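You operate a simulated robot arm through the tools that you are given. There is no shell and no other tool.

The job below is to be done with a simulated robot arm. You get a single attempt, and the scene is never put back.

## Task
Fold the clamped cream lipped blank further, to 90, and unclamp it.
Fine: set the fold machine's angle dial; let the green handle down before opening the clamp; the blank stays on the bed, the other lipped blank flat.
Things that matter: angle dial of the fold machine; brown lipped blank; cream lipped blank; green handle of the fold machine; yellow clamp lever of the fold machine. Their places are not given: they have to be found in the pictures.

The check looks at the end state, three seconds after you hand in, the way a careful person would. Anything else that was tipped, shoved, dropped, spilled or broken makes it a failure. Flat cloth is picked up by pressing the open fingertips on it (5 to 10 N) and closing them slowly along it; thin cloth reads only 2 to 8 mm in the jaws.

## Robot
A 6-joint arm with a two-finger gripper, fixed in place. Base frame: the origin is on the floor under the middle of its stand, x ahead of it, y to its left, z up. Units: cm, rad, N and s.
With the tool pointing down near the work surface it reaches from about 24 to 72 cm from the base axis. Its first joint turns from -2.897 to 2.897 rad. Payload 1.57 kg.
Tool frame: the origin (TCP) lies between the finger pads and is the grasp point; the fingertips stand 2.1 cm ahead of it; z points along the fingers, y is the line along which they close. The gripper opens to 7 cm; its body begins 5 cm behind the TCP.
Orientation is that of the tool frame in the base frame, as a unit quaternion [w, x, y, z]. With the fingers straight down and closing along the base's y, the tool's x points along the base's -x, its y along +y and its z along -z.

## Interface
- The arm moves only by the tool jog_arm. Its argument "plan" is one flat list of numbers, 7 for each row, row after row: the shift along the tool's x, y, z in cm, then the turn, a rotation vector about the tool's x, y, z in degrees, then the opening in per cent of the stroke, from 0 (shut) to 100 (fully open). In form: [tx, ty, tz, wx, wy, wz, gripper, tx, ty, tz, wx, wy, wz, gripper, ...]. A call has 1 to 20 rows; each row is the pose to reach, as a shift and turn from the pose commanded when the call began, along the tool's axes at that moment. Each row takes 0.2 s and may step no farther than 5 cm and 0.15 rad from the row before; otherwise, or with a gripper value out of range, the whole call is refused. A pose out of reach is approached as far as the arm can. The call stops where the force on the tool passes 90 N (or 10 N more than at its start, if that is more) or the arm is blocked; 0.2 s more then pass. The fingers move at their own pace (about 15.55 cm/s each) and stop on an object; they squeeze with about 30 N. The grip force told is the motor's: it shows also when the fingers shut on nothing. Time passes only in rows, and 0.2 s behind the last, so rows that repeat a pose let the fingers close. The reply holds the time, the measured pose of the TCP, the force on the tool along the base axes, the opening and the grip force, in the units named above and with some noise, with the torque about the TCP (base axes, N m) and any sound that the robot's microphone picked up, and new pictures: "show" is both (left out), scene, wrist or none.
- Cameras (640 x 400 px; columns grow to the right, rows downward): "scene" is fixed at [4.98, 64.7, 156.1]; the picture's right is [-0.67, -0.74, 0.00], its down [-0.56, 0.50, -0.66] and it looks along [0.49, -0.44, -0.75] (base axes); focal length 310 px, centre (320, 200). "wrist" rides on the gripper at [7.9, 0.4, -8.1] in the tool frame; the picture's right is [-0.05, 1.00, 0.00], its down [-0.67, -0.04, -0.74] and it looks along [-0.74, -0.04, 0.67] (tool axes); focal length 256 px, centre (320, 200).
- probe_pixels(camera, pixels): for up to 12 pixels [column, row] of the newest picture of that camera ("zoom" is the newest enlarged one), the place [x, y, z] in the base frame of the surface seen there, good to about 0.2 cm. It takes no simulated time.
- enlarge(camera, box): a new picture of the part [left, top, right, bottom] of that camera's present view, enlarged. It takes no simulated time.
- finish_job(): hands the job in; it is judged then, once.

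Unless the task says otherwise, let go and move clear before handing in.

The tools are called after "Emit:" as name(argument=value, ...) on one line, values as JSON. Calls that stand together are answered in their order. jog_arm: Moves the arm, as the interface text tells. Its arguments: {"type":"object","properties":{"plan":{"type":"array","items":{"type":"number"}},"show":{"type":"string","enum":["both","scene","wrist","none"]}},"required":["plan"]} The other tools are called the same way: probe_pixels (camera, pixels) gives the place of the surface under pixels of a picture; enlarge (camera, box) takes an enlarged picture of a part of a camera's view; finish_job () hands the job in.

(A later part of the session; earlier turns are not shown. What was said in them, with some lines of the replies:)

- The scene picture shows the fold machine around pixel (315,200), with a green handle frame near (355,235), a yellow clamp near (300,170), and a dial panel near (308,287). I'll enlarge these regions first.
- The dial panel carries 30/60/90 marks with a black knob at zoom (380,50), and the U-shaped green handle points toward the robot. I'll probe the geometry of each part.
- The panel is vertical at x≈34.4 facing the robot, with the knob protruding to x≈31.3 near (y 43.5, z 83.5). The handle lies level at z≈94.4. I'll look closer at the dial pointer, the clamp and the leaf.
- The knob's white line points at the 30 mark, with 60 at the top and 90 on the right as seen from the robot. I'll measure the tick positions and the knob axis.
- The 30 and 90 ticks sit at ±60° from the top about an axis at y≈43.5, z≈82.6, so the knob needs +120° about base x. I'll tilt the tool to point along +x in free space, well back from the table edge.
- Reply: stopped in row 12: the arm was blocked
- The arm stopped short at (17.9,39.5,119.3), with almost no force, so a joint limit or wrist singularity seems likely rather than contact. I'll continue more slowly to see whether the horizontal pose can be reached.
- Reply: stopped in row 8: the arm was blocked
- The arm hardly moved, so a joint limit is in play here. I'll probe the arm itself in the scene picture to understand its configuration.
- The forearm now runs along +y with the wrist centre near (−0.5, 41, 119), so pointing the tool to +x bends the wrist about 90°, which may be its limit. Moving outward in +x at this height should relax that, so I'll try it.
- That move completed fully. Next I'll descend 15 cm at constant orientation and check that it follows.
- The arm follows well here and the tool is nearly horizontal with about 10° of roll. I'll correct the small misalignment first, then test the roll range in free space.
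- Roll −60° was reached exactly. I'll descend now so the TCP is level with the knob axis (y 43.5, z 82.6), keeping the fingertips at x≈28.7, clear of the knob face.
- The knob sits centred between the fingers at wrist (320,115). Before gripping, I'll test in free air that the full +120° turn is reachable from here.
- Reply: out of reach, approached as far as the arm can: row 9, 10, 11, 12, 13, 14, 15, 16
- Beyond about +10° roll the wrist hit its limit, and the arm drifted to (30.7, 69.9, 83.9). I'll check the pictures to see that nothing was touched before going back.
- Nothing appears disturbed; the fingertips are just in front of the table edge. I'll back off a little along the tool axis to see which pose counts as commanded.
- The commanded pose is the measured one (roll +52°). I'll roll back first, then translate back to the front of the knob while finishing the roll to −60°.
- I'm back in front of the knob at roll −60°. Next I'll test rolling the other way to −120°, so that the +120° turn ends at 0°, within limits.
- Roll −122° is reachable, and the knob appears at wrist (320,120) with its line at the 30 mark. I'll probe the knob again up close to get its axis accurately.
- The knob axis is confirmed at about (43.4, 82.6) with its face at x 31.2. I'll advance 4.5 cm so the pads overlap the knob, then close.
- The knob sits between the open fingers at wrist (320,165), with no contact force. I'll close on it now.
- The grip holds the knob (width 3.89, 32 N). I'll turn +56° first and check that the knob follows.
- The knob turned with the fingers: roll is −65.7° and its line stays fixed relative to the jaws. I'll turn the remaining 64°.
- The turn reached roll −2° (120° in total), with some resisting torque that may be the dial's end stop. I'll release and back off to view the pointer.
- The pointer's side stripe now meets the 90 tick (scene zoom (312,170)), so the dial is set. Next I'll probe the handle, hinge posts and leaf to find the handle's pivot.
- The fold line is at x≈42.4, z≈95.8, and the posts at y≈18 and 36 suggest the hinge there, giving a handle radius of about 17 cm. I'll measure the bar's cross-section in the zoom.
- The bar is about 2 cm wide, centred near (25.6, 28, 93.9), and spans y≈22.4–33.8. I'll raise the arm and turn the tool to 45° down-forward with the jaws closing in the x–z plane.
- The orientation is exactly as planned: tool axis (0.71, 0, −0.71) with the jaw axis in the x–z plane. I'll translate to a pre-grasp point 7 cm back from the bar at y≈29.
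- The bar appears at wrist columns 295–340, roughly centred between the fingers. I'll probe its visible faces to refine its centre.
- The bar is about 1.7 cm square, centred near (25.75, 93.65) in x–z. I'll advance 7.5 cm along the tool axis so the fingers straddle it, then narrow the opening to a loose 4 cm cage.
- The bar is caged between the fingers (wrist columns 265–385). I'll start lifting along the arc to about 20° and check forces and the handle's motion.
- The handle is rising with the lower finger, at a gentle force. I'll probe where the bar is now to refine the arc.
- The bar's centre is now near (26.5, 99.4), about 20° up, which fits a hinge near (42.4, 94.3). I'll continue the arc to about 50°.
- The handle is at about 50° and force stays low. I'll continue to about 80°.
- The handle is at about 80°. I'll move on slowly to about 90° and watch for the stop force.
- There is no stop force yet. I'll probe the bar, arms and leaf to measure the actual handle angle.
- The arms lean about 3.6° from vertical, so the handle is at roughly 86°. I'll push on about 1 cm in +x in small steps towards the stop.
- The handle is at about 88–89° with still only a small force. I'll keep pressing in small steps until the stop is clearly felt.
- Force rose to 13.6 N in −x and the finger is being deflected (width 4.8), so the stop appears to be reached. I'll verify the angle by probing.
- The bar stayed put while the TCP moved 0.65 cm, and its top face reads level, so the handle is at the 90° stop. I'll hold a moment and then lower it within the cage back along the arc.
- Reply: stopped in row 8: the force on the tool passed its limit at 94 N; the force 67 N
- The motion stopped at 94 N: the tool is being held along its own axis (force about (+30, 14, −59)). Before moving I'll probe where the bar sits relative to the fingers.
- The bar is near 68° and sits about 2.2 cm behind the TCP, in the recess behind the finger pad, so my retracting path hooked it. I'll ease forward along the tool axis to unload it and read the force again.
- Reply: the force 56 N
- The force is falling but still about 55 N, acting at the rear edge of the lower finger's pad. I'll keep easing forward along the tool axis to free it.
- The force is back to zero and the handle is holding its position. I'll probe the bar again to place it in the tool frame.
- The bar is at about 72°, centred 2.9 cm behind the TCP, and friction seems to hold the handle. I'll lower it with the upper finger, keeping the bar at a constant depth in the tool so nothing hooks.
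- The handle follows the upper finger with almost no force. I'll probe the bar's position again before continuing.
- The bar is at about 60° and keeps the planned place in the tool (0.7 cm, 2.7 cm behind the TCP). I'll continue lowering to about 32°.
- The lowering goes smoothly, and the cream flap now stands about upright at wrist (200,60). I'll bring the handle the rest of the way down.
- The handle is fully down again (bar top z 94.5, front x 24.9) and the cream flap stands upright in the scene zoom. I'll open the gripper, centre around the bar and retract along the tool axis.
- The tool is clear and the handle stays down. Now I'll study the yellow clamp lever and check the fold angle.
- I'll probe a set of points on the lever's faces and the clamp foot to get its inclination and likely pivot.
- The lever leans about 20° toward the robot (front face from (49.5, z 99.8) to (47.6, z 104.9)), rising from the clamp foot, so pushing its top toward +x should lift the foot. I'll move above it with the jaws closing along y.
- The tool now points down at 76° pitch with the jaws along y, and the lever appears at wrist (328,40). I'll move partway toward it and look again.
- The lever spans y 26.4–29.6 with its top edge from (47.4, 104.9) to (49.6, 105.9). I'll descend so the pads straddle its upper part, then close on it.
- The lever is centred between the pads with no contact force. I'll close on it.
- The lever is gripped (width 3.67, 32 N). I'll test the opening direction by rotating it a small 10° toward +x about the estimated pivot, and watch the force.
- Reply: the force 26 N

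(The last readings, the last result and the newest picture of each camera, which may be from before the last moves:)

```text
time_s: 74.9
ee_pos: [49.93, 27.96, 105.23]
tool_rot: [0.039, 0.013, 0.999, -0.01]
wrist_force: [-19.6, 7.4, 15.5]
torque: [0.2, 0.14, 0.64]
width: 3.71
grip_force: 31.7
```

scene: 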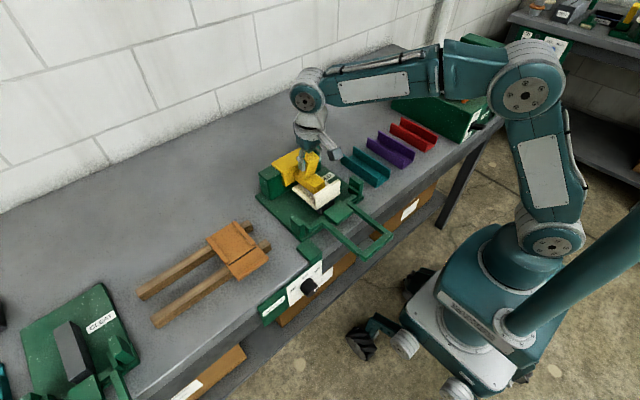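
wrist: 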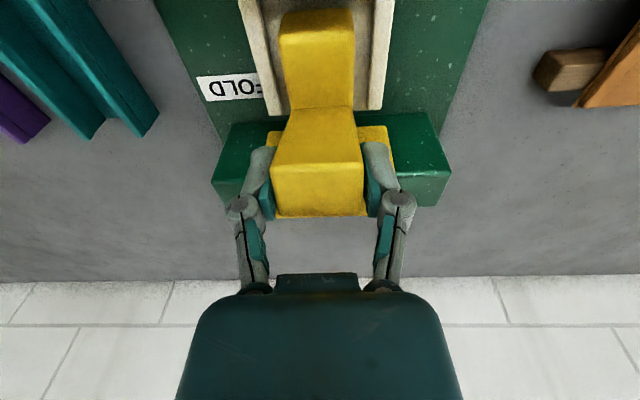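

The TCP moved 0.9 cm with about 20 N of resistance. I'll check whether the lever and foot actually rotated.

Emit:
probe_pixels(camera="wrist", pixels=[[320, 150], [320, 130], [320, 115], [320, 165], [320, 200], [320, 95], [320, 60], [320, 30], [320, 15], [260, 40], [370, 60], [250, 100]])

Emit:
enlarge(camera="scene", box=[265, 140, 355, 225])

Emit:
enlarge(camera="wrist", box=[210, 0, 450, 220])

```text
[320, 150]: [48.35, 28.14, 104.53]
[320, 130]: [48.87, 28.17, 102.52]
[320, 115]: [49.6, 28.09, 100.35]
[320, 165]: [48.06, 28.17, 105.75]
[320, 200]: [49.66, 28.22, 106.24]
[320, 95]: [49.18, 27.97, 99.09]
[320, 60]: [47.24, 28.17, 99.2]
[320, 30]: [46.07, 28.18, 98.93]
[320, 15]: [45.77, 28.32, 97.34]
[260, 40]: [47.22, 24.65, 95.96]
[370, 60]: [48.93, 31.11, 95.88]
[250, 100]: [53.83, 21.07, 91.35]
```

```text
4.71 times, centred on (310, 182) of scene
```

zoom: 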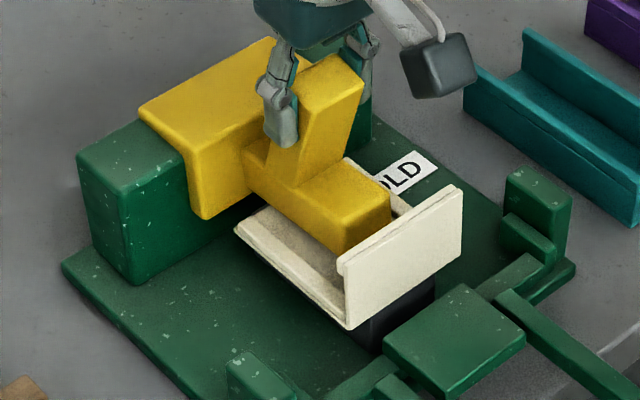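

```text
1.82 times, centred on (330, 110) of wrist
```

zoom: 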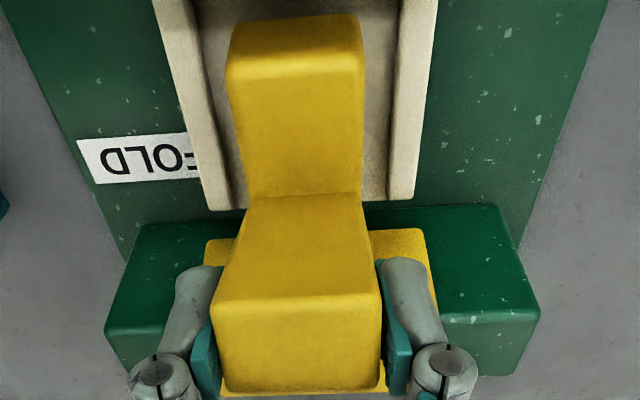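

The lever and foot turned together by about 4° (foot front rose from z 98.5 to about 99), so +x is the opening direction and the pivot lies near (52.5, 98.5). I'll continue along that arc by about 20°.

Emit:
jog_arm(plan=[-0.31, 0, -0.09, 0, 1, 0, 0, -0.62, 0, -0.16, 0, 2, 0, 0, -0.93, 0, -0.21, 0, 3, 0, 0, -1.23, 0, -0.25, 0, 4, 0, 0, -1.55, 0, -0.27, 0, 5, 0, 0, -1.86, 0, -0.28, 0, 6, 0, 0, -2.18, 0, -0.28, 0, 7, 0, 0, -2.49, 0, -0.28, 0, 8, 0, 0, -2.49, 0, -0.28, 0, 8, 0, 0], show="both")

```text
time_s: 76.9
ee_pos: [52.31, 28.01, 105.76]
tool_rot: [-0.03, 0.014, 0.999, -0.009]
wrist_force: [-19.0, 15.2, 16.8]
torque: [0.33, 0.59, 0.44]
width: 3.7
grip_force: 32.6
```

scene: 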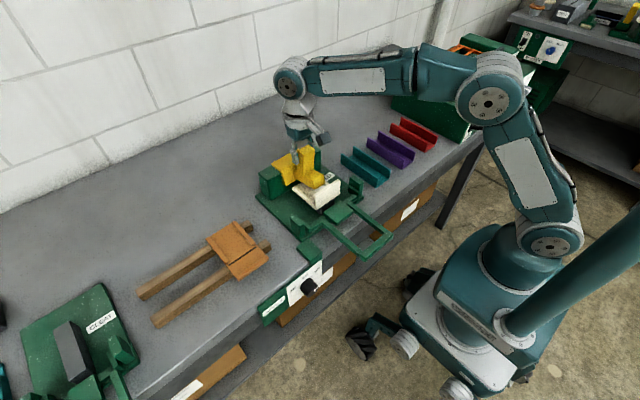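
wrist: 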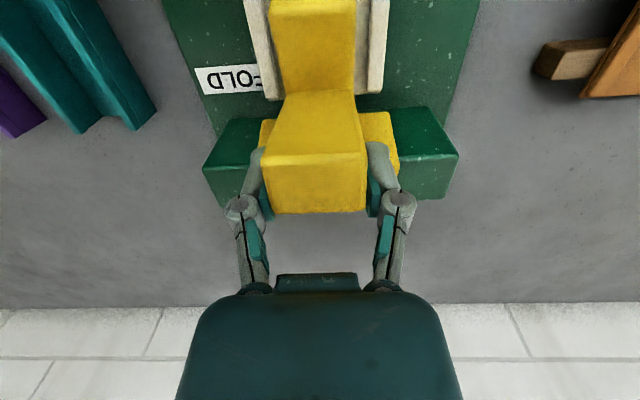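

The lever swung further and the foot appears to be rising. I'll measure it and confirm that the blank stays in place.

Emit:
enlarge(camera="scene", box=[265, 140, 355, 225])

Emit:
probe_pixels(camera="wrist", pixels=[[315, 150], [315, 130], [315, 105], [315, 170], [315, 200], [315, 80], [315, 50], [315, 20], [315, 5], [262, 40], [372, 50], [380, 80]])

```text
4.71 times, centred on (310, 182) of scene
```

zoom: 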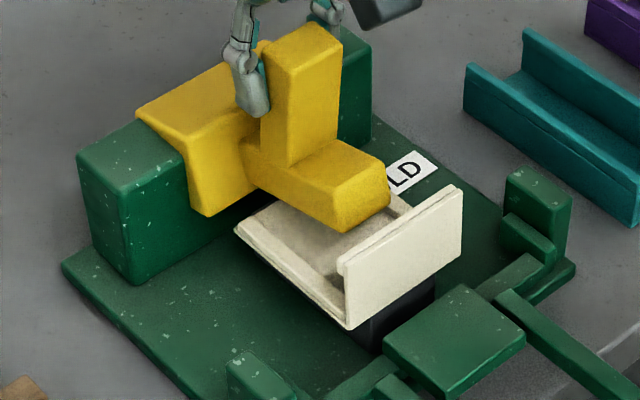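

```text
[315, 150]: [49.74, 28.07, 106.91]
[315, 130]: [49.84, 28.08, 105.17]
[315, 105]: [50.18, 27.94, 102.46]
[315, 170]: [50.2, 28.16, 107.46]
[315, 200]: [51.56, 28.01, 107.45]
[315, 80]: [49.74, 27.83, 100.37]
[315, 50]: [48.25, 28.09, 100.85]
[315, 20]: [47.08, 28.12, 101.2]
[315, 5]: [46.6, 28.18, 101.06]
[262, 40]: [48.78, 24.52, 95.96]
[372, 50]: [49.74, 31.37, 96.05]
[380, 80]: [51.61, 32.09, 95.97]
```

The whole yellow clamp turns about a pivot nearer (56, 98); the foot is now tilted about 17° and the blank has not moved. I'll continue along the corrected arc by another 30°.

Emit:
jog_arm(plan=[-0.34, 0, -0.17, 0, 0.8, 0, 0, -0.68, 0, -0.32, 0, 1.6, 0, 0, -1.02, 0, -0.47, 0, 2.4, 0, 0, -1.36, 0, -0.6, 0, 3.2, 0, 0, -1.73, 0, -0.71, 0, 4, 0, 0, -2.09, 0, -0.81, 0, 4.8, 0, 0, -2.46, 0, -0.89, 0, 5.6, 0, 0, -2.82, 0, -0.96, 0, 6.4, 0, 0, -3.19, 0, -1, 0, 7.2, 0, 0, -3.56, 0, -1.04, 0, 8, 0, 0, -3.93, 0, -1.06, 0, 8.8, 0, 0, -4.3, 0, -1.07, 0, 9.6, 0, 0, -4.3, 0, -1.07, 0, 9.6, 0, 0], show="both")

```text
time_s: 79.7
ee_pos: [57.29, 27.38, 106.21]
tool_rot: [-0.115, 0.018, 0.993, -0.011]
wrist_force: [-0.4, -1.7, -0.5]
torque: [0.14, 0.08, -0.02]
width: 1.19
grip_force: 27.9
```

scene: 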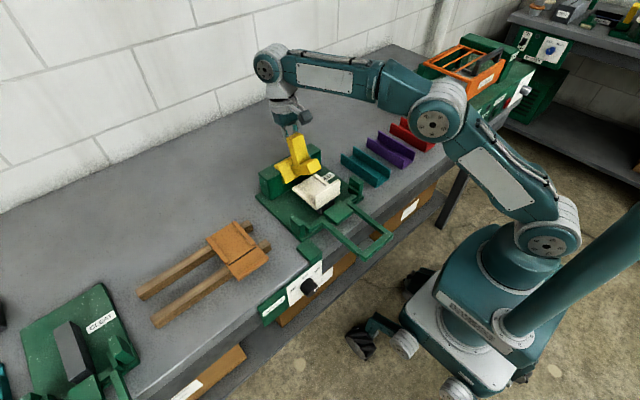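
wrist: 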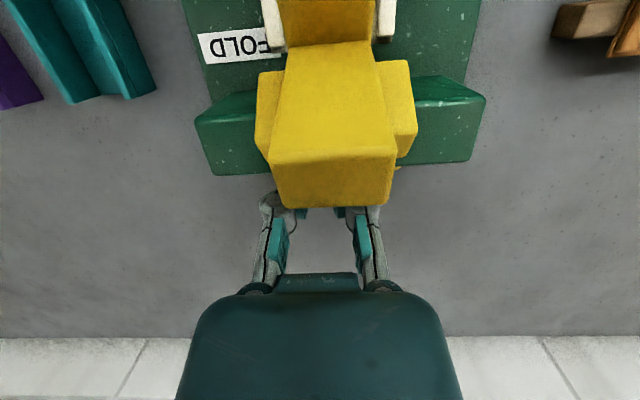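

The fingers slipped off the back of the lever (width 1.19), but the clamp stays raised. I'll measure its present angle and what the fingers are touching.

Emit:
enlarge(camera="scene", box=[255, 110, 355, 220])

Emit:
probe_pixels(camera="wrist", pixels=[[330, 150], [330, 120], [330, 80], [330, 50], [330, 165], [335, 195], [330, 35], [330, 10], [268, 20], [386, 20], [300, 210], [350, 210]])

Emit:
enlarge(camera="wrist", box=[230, 130, 430, 300])

```text
3.64 times, centred on (305, 165) of scene
```

zoom: 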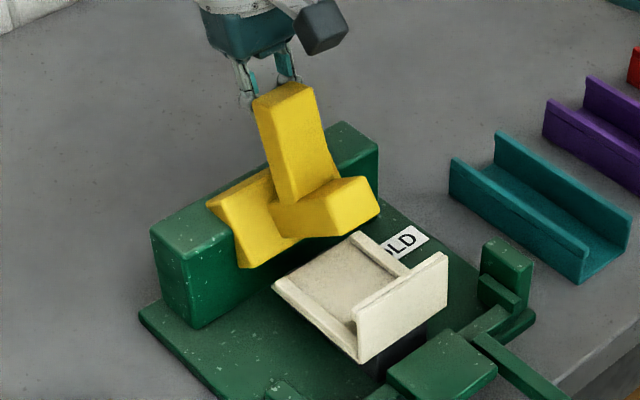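

```text
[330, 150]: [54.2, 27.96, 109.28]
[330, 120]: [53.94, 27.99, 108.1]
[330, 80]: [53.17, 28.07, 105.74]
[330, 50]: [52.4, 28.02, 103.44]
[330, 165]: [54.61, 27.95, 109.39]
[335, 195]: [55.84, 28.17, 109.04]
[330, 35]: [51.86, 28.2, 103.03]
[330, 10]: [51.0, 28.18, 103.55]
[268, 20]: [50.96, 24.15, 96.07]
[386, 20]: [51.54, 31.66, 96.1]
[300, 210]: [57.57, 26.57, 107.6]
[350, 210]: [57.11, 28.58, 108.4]
```

```text
2.35 times, centred on (330, 215) of wrist
```

zoom: 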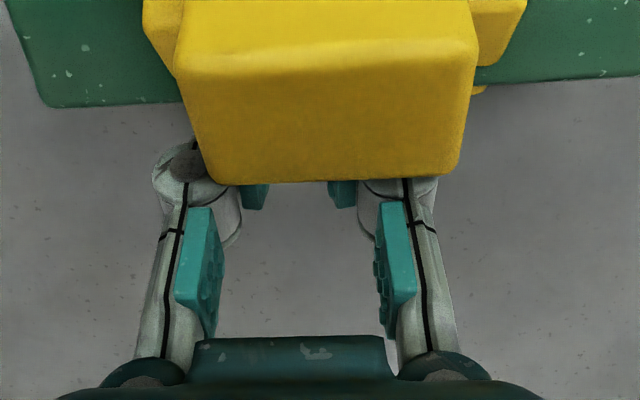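

The clamp is open about 38°: the lever leans 17° back, the foot is clear of the blank, and the blank still sits on the bed. The fingers are loose behind the lever, so I'll open a little and retract upward to see whether it holds.

Emit:
jog_arm(plan=[0, 0, 0, 0, 0, 0, 30, 0, 0, 0, 0, 0, 0, 40, 0, 0, -1, 0, 0, 0, 40, 0, 0, -2.5, 0, 0, 0, 40, 0, 0, -4.5, 0, 0, 0, 40, 0, 0, -6.5, 0, 0, 0, 40, 0, 0, -8.5, 0, 0, 0, 40, 0, 0, -8.5, 0, 0, 0, 40], show="both")

```text
time_s: 81.5
ee_pos: [56.86, 26.96, 113.21]
tool_rot: [-0.114, 0.015, 0.993, -0.008]
wrist_force: [-0.6, -0.2, 0.5]
torque: [-0.02, 0.01, -0.01]
width: 2.81
grip_force: 0.1
out of reach, approached as far as the arm can: row 6, 7, 8
```

scene: 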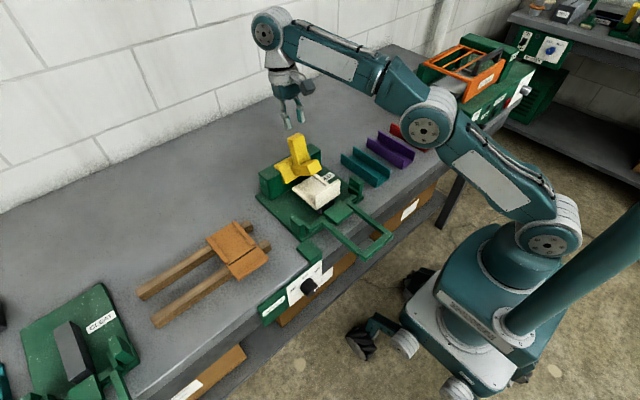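
wrist: 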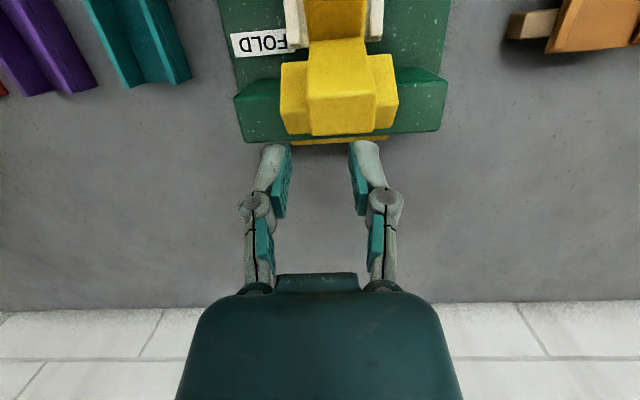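

The lever stays put without support. To be sure it is fully open I'll push it further from the front; first I'll measure its current position.

Emit:
probe_pixels(camera="wrist", pixels=[[338, 85], [338, 70], [338, 55], [338, 95], [338, 110], [338, 125], [338, 30], [338, 8], [290, 95], [385, 90], [320, 139], [370, 139]])

Emit:
enlarge(camera="wrist", box=[220, 0, 460, 150])

Emit:
enlarge(camera="scene", box=[255, 120, 355, 220])

```text
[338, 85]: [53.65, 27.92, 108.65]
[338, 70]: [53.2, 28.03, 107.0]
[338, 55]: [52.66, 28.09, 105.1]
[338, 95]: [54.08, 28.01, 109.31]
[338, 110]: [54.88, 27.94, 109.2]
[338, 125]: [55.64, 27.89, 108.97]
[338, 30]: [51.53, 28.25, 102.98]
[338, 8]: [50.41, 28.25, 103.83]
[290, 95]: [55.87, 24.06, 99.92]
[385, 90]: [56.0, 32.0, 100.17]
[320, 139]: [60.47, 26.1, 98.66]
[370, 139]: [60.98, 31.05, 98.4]
```

```text
2.67 times, centred on (340, 75) of wrist
```

zoom: 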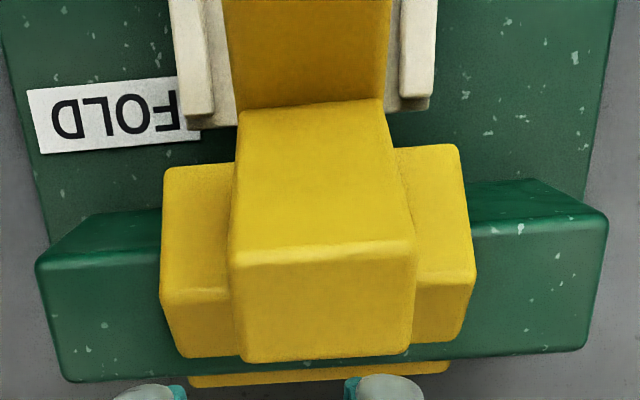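

```text
4.00 times, centred on (305, 170) of scene
```

zoom: 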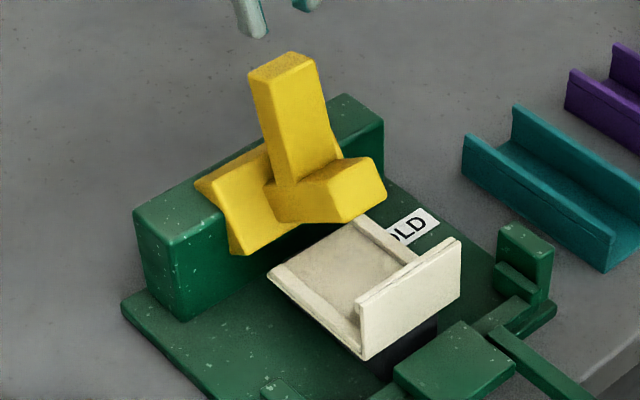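

The yellow clamp is raised about 38°, with the foot well off the blank. I'll bring the closed fingers over the top to the front of the lever and nudge it further, to check that it reaches its open stop.

Emit:
jog_arm(plan=[0.3, 0.1, -0.8, 0, -3, 0, 40, 1.5, 0.2, -0.89, 0, -7, 0, 20, 3.1, 0.3, -0.89, 0, -11, 0, 0, 4.7, 0.4, -0.89, 0, -15, 0, 0, 6.3, 0.5, -0.89, 0, -19, 0, 0, 7.9, 0.6, -0.89, 0, -23, 0, 0, 9.46, 0.69, -0.89, 0, -25, 0, 0, 9.46, 0.69, -0.89, 0, -25, 0, 0], show="both")

```text
time_s: 83.3
ee_pos: [47.64, 27.93, 116.15]
tool_rot: [0.103, 0.012, 0.995, -0.011]
wrist_force: [-0.6, -0.5, 0.0]
torque: [0.02, -0.01, 0.01]
width: 0.0
grip_force: 28.7
```

scene: 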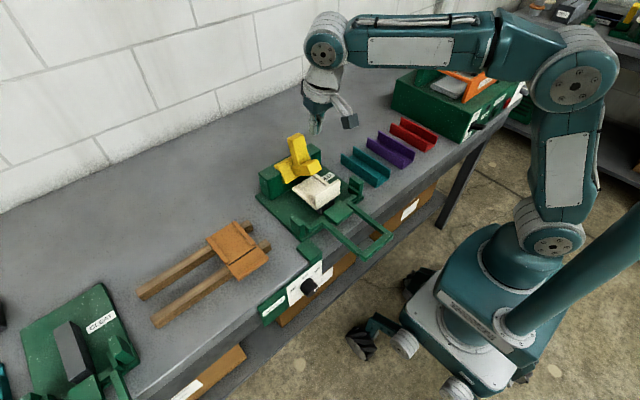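
wrist: 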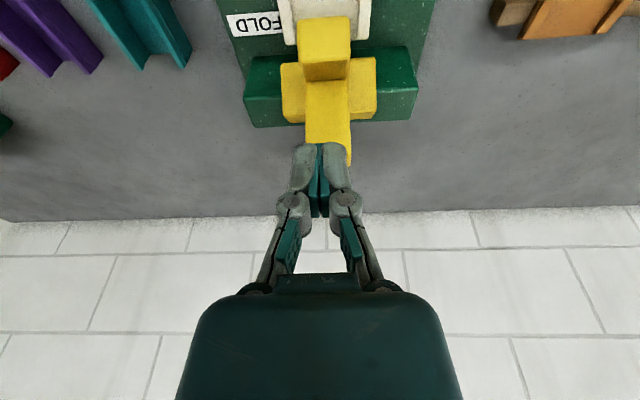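

The closed fingers are above the front of the lever. I'll descend with the tips to about z 106.6, well above the flap and the raised foot.

Emit:
jog_arm(plan=[0.05, 0.08, 2, 0, 0, 0, 0, 0.1, 0.15, 4, 0, 0, 0, 0, 0.15, 0.2, 6, 0, 0, 0, 0, 0.19, 0.25, 7.57, 0, 0, 0, 0, 0.19, 0.25, 7.57, 0, 0, 0, 0], show="both")

```text
time_s: 84.5
ee_pos: [49.15, 27.95, 108.77]
tool_rot: [0.104, 0.013, 0.994, -0.011]
wrist_force: [0.0, 1.1, 0.3]
torque: [-0.02, 0.01, 0.02]
width: 0.0
grip_force: 28.4
```

scene: 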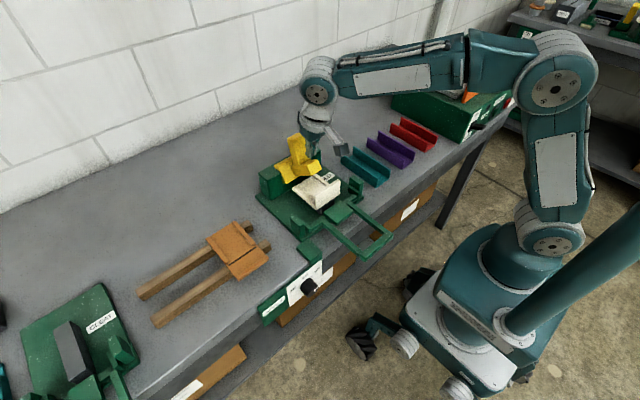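
wrist: 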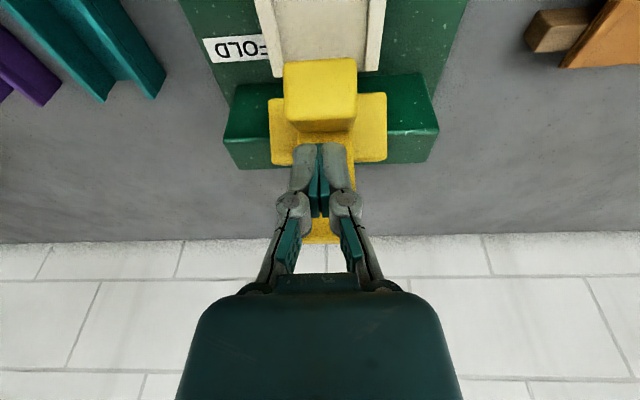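

The fingers are in place ahead of the lever. I'll push toward +x in small steps and watch for contact and motion.

Emit:
jog_arm(plan=[-0.49, 0, 0.1, 0, 0, 0, 0, -0.98, 0, 0.2, 0, 0, 0, 0, -1.47, 0, 0.3, 0, 0, 0, 0, -1.96, 0, 0.41, 0, 0, 0, 0, -2.35, 0, 0.49, 0, 0, 0, 0, -2.74, 0, 0.57, 0, 0, 0, 0, -3.13, 0, 0.65, 0, 0, 0, 0, -3.5, 0, 0.73, 0, 0, 0, 0, -3.5, 0, 0.73, 0, 0, 0, 0], show="both")

```text
time_s: 86.5
ee_pos: [52.62, 28.0, 108.84]
tool_rot: [0.104, 0.013, 0.994, -0.011]
wrist_force: [-7.3, 0.1, 8.4]
torque: [0.05, 0.0, 0.0]
width: 0.01
grip_force: 28.2
```

scene: 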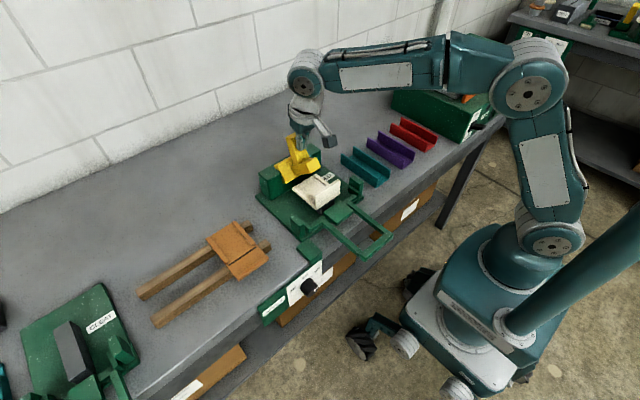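
wrist: 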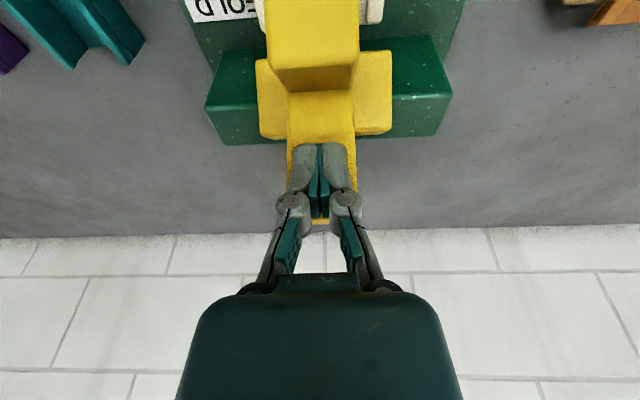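

Contact is made with about 8 N and the lever is moving back further. I'll continue pushing and watch for the force to rise.

Emit:
jog_arm(plan=[-0.39, 0, 0.08, 0, 1, 0, 0, -0.78, 0, 0.16, 0, 2, 0, 0, -1.18, 0, 0.25, 0, 3, 0, 0, -1.57, 0, 0.33, 0, 4, 0, 0, -1.96, 0, 0.41, 0, 5, 0, 0, -2.35, 0, 0.5, 0, 6, 0, 0, -2.35, 0, 0.5, 0, 6, 0, 0], show="both")

```text
time_s: 88.1
ee_pos: [55.05, 27.88, 108.93]
tool_rot: [0.052, 0.012, 0.999, -0.01]
wrist_force: [-6.3, 1.1, 11.9]
torque: [0.09, -0.01, 0.08]
width: 0.03
grip_force: 28.7
```

scene: 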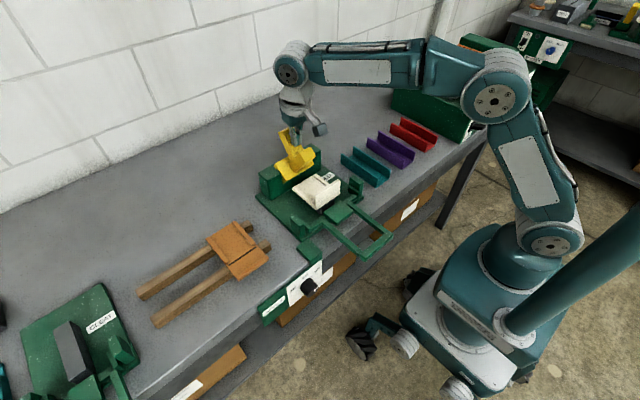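
wrist: 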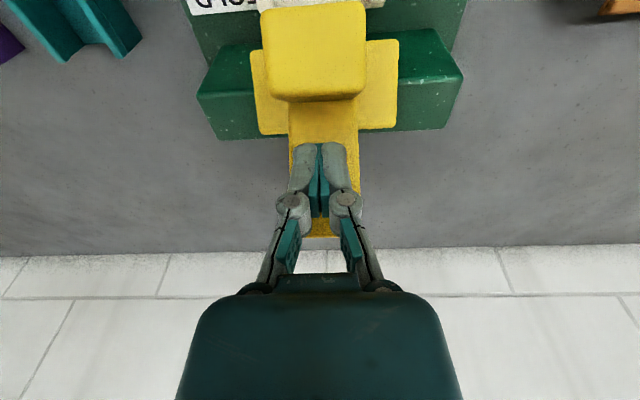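

The clamp is still swinging back at low force. I'll measure its angle now.

Emit:
enlarge(camera="scene", box=[255, 110, 355, 220])

Emit:
probe_pixels(camera="wrist", pixels=[[310, 20], [310, 50], [310, 80], [310, 97], [310, 115], [320, 135], [270, 60], [270, 110], [380, 60], [380, 110], [300, 230], [320, 230]])

```text
3.64 times, centred on (305, 165) of scene
```

zoom: 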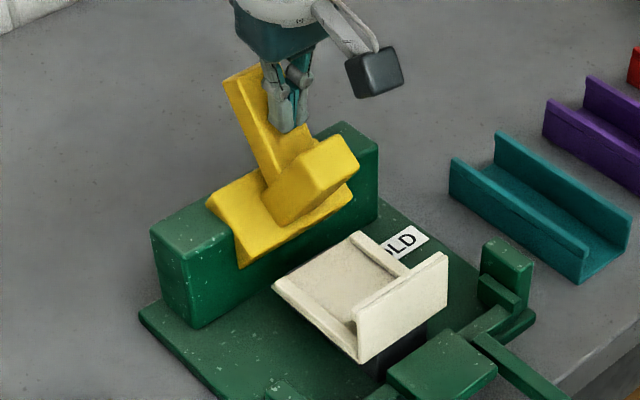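

```text
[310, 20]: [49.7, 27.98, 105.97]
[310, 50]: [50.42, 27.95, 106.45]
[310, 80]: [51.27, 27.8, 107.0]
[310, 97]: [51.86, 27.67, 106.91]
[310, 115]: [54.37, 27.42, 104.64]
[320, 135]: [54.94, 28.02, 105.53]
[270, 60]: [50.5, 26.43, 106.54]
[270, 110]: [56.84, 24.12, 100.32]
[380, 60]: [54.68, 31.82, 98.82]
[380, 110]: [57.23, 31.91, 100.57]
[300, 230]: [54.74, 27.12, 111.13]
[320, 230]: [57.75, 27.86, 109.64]
```

The clamp is now rotated about 57°, well open, and the blank is unmoved. I'll push a little further to find the stop.

Emit:
jog_arm(plan=[-0.4, 0, 0.06, 0, 1, 0, 0, -0.8, 0, 0.12, 0, 2, 0, 0, -1.2, 0, 0.22, 0, 3, 0, 0, -1.6, 0, 0.32, 0, 4, 0, 0, -1.98, 0, 0.41, 0, 5, 0, 0, -1.98, 0, 0.41, 0, 5, 0, 0], show="both")

```text
time_s: 89.5
ee_pos: [57.06, 27.85, 108.66]
tool_rot: [0.008, 0.013, 1.0, -0.01]
wrist_force: [-2.8, 0.9, 14.7]
torque: [0.1, -0.06, 0.05]
width: 0.0
grip_force: 29.0
```

scene: 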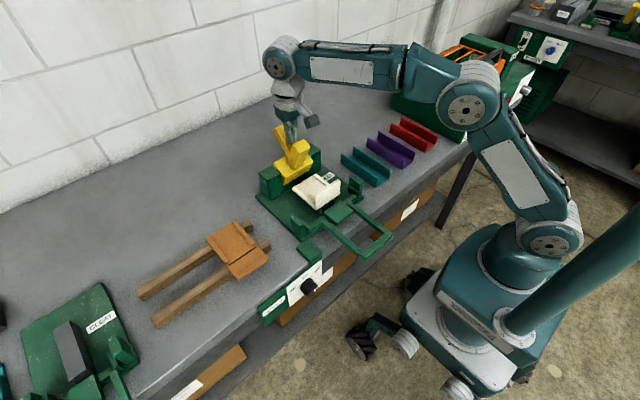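
wrist: 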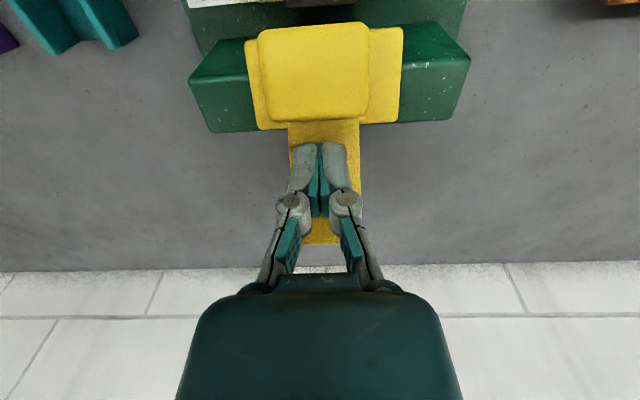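

The lever keeps moving at low force with no stop yet. I'll measure the angle once more.

Emit:
enlarge(camera="scene", box=[255, 110, 355, 220])

Emit:
probe_pixels(camera="wrist", pixels=[[315, 35], [315, 60], [315, 90], [315, 110], [310, 130], [345, 135], [260, 40], [260, 110], [390, 50], [390, 110], [310, 238], [335, 238]])

```text
3.64 times, centred on (305, 165) of scene
```

zoom: 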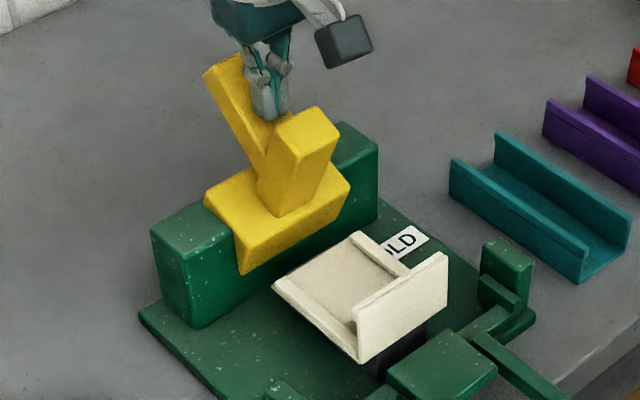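

```text
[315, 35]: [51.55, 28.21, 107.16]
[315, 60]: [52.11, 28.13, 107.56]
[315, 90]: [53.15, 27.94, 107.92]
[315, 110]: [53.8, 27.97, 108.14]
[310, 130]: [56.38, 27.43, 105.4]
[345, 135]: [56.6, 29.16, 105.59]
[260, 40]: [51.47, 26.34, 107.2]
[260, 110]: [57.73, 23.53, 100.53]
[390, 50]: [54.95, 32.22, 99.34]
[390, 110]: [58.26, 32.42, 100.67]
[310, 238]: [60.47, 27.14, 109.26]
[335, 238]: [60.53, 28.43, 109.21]
```

The clamp is rotated about 66° and the foot is nearly vertical. I'll make one more small push to see if a stop is near.

Emit:
jog_arm(plan=[-0.4, 0, 0.1, 0, 0, 0, 0, -0.8, 0, 0.2, 0, 0, 0, 0, -1.2, 0, 0.35, 0, 0, 0, 0, -1.6, 0, 0.5, 0, 0, 0, 0, -1.6, 0, 0.5, 0, 0, 0, 0], show="both")

```text
time_s: 90.8
ee_pos: [58.02, 28.02, 108.97]
tool_rot: [-0.001, 0.01, 1.0, -0.008]
wrist_force: [-62.3, -5.0, 29.8]
torque: [-0.15, 0.99, 0.11]
width: 0.57
grip_force: 28.5
stopped in row 5: the force on the tool passed its limit at 92 N (the readings are from after the stop); the commanded pose is now the measured one
```

scene: 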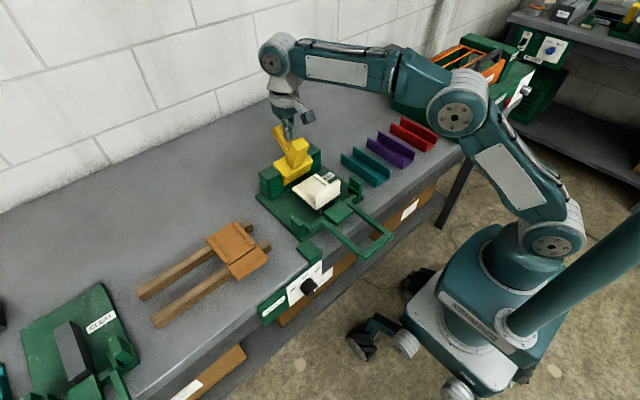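
wrist: 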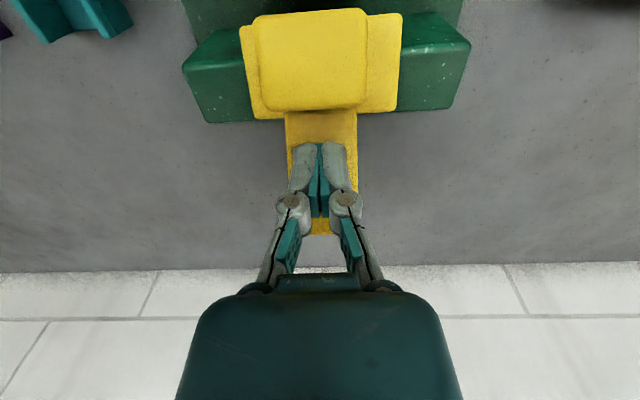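

The force jumped to 92 N, so the clamp is now at its open stop. I'll back off and lift straight up out of the notch.

Emit:
jog_arm(plan=[0.4, 0, -0.1, 0, 0, 0, 0, 0.8, 0, -0.5, 0, 0, 0, 0, 0.8, 0, -1.5, 0, 0, 0, 0, 0.8, 0, -3, 0, 0, 0, 0, 0.8, 0, -5, 0, 0, 0, 0, 0.8, 0, -7, 0, 0, 0, 0, 1.5, 0, -9, 0, 0, 0, 0, 1.5, 0, -9, 0, 0, 0, 0], show="both")

```text
time_s: 92.6
ee_pos: [57.03, 28.3, 117.47]
tool_rot: [0.001, 0.012, 1.0, -0.011]
wrist_force: [0.4, -0.6, -0.4]
torque: [-0.03, 0.01, 0.0]
width: 0.02
grip_force: 28.5
```

scene: 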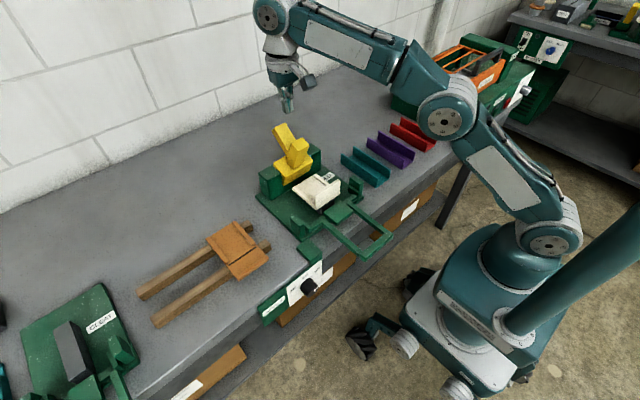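
wrist: 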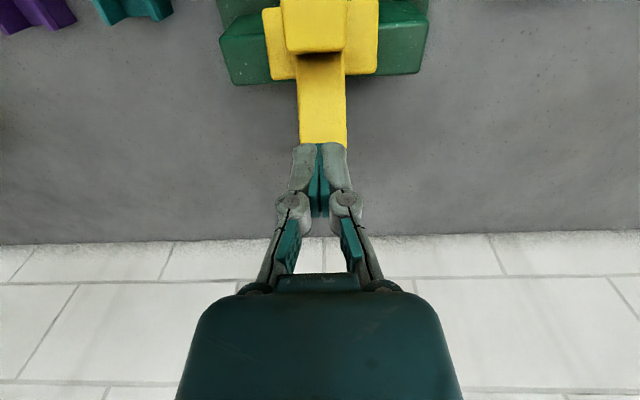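

The clamp stays open on its own. I'll verify the fold angle of the blank, the handle, the dial and the brown blank.

Emit:
enlarge(camera="scene", box=[285, 160, 365, 230])

Emit:
probe_pixels(camera="scene", pixels=[[318, 205], [318, 199], [325, 200], [325, 193], [332, 195], [332, 187], [338, 190], [338, 183], [310, 190], [316, 181], [305, 187], [322, 177]])

Emit:
probe_pixels(camera="scene", pixels=[[368, 252], [386, 234], [345, 240], [345, 208], [235, 240], [245, 262], [225, 235], [255, 250]])

```text
5.71 times, centred on (325, 195) of scene
```

zoom: 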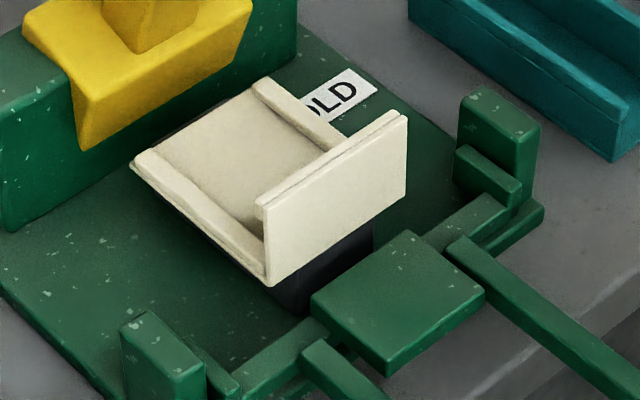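

```text
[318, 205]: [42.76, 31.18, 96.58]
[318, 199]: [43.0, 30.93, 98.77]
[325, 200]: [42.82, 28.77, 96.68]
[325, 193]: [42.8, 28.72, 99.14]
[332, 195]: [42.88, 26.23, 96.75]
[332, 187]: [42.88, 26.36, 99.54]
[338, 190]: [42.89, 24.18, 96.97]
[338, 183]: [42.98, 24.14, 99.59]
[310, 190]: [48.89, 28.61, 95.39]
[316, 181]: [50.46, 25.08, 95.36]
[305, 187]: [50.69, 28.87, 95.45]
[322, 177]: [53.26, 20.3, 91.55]
```

```text
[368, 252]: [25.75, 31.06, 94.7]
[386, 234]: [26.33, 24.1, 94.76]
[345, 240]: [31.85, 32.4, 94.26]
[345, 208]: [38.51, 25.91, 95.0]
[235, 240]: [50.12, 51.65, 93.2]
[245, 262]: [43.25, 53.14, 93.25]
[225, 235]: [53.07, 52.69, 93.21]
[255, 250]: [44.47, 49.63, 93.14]
```

The flap's face is vertical within noise (x 42.76–43.0 from z 96.6 to 99.5), the handle is down at z 94.7, and the brown blank is flat. I'll move the arm clear and re-check the dial.

Emit:
jog_arm(plan=[2, 0, -0.5, 0, 0, 0, 0, 4.5, 0, -1.5, 0, 0, 0, 0, 7, 0, -3, 0, 0, 0, 0, 9.5, 0, -4.5, 0, 0, 0, 0, 12, 0, -6, 0, 0, 0, 0, 15, 0, -7.5, 0, 0, 0, 0, 18, 0, -9, 0, 0, 0, 30, 18, 0, -9, 0, 0, 0, 50], show="both")

Emit:
enlarge(camera="scene", box=[280, 260, 344, 300])

Emit:
enlarge(camera="scene", box=[130, 120, 410, 300])

```text
time_s: 94.4
ee_pos: [39.07, 29.03, 126.34]
tool_rot: [0.001, 0.013, 1.0, -0.01]
wrist_force: [-0.5, 1.4, 0.2]
torque: [0.01, 0.03, 0.02]
width: 3.54
grip_force: 0.0
```

scene: 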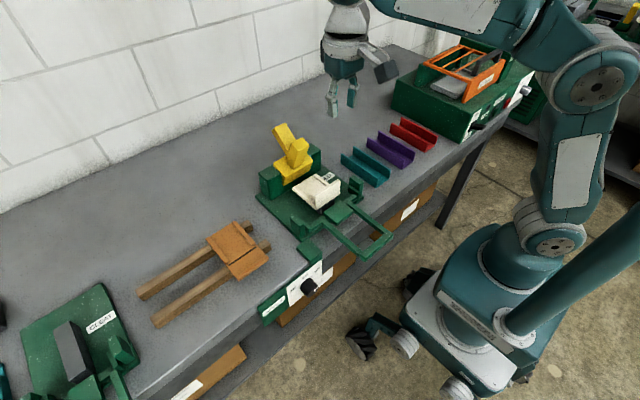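
wrist: 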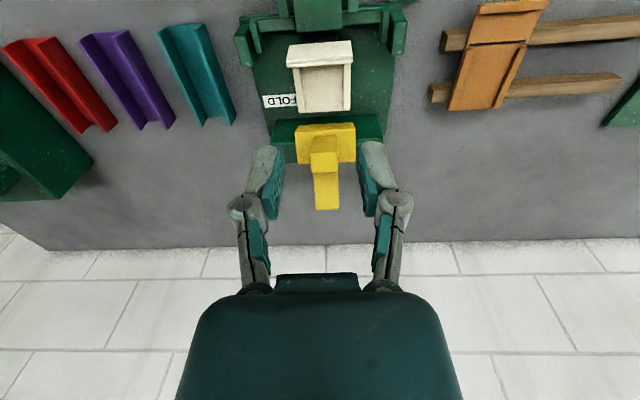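

```text
10.00 times, centred on (312, 280) of scene
```

zoom: 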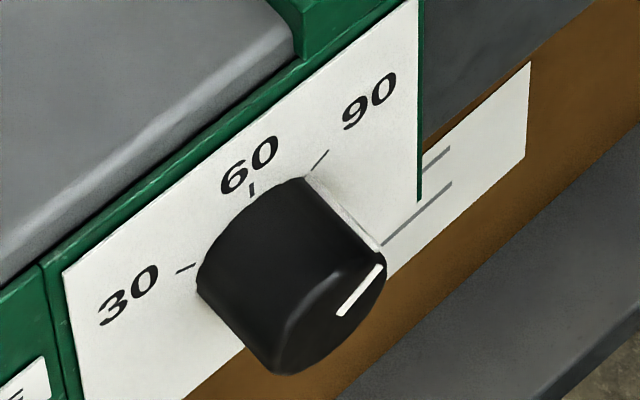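

```text
2.22 times, centred on (270, 210) of scene
```

zoom: 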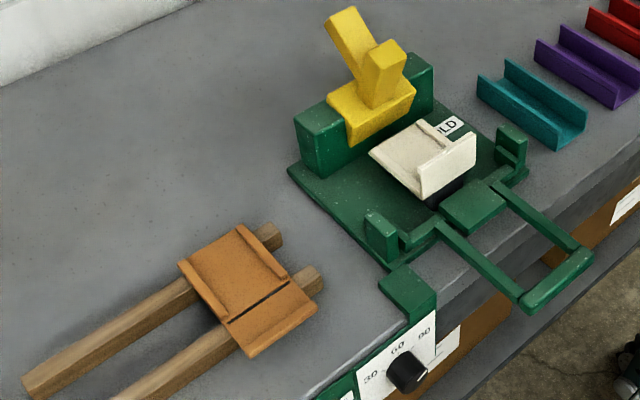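

The dial pointer is at 90, the cream blank is folded upright and rests on the bed. The clamp is open, the handle is down, the brown blank is flat, and the arm is clear at z 126. I'm handing the job in.

Emit:
finish_job()

```text
The job is handed in.
```

The cream lipped blank is folded to 90 and unclamped, and I've handed the job in.

- **Dial:** turned from 30 to 90; the pointer lines up with the 90 mark.
- **Fold:** the handle was raised to its stop. The flap now reads vertical, within about 2° of measuring noise.
- **Handle:** lowered all the way before I touched the clamp.
- **Clamp:** the yellow lever is pushed back to its open stop and stays there on its own.
- **Blanks:** the cream blank is still on the bed, and the brown one lies flat on its rails.

Three things did not go smoothly. While I was testing the wrist's range, the arm drifted about 26 cm along the front of the bench; it touched nothing. When I first tried to lower the handle, a finger caught on the bar and the force reached 94 N; I eased it off and lowered the handle smoothly. When opening the clamp, the fingers slipped off the lever, so I finished by pushing it from the front until it hit its stop at 92 N.

In the final pictures, nothing else on the bench looks moved or damaged.
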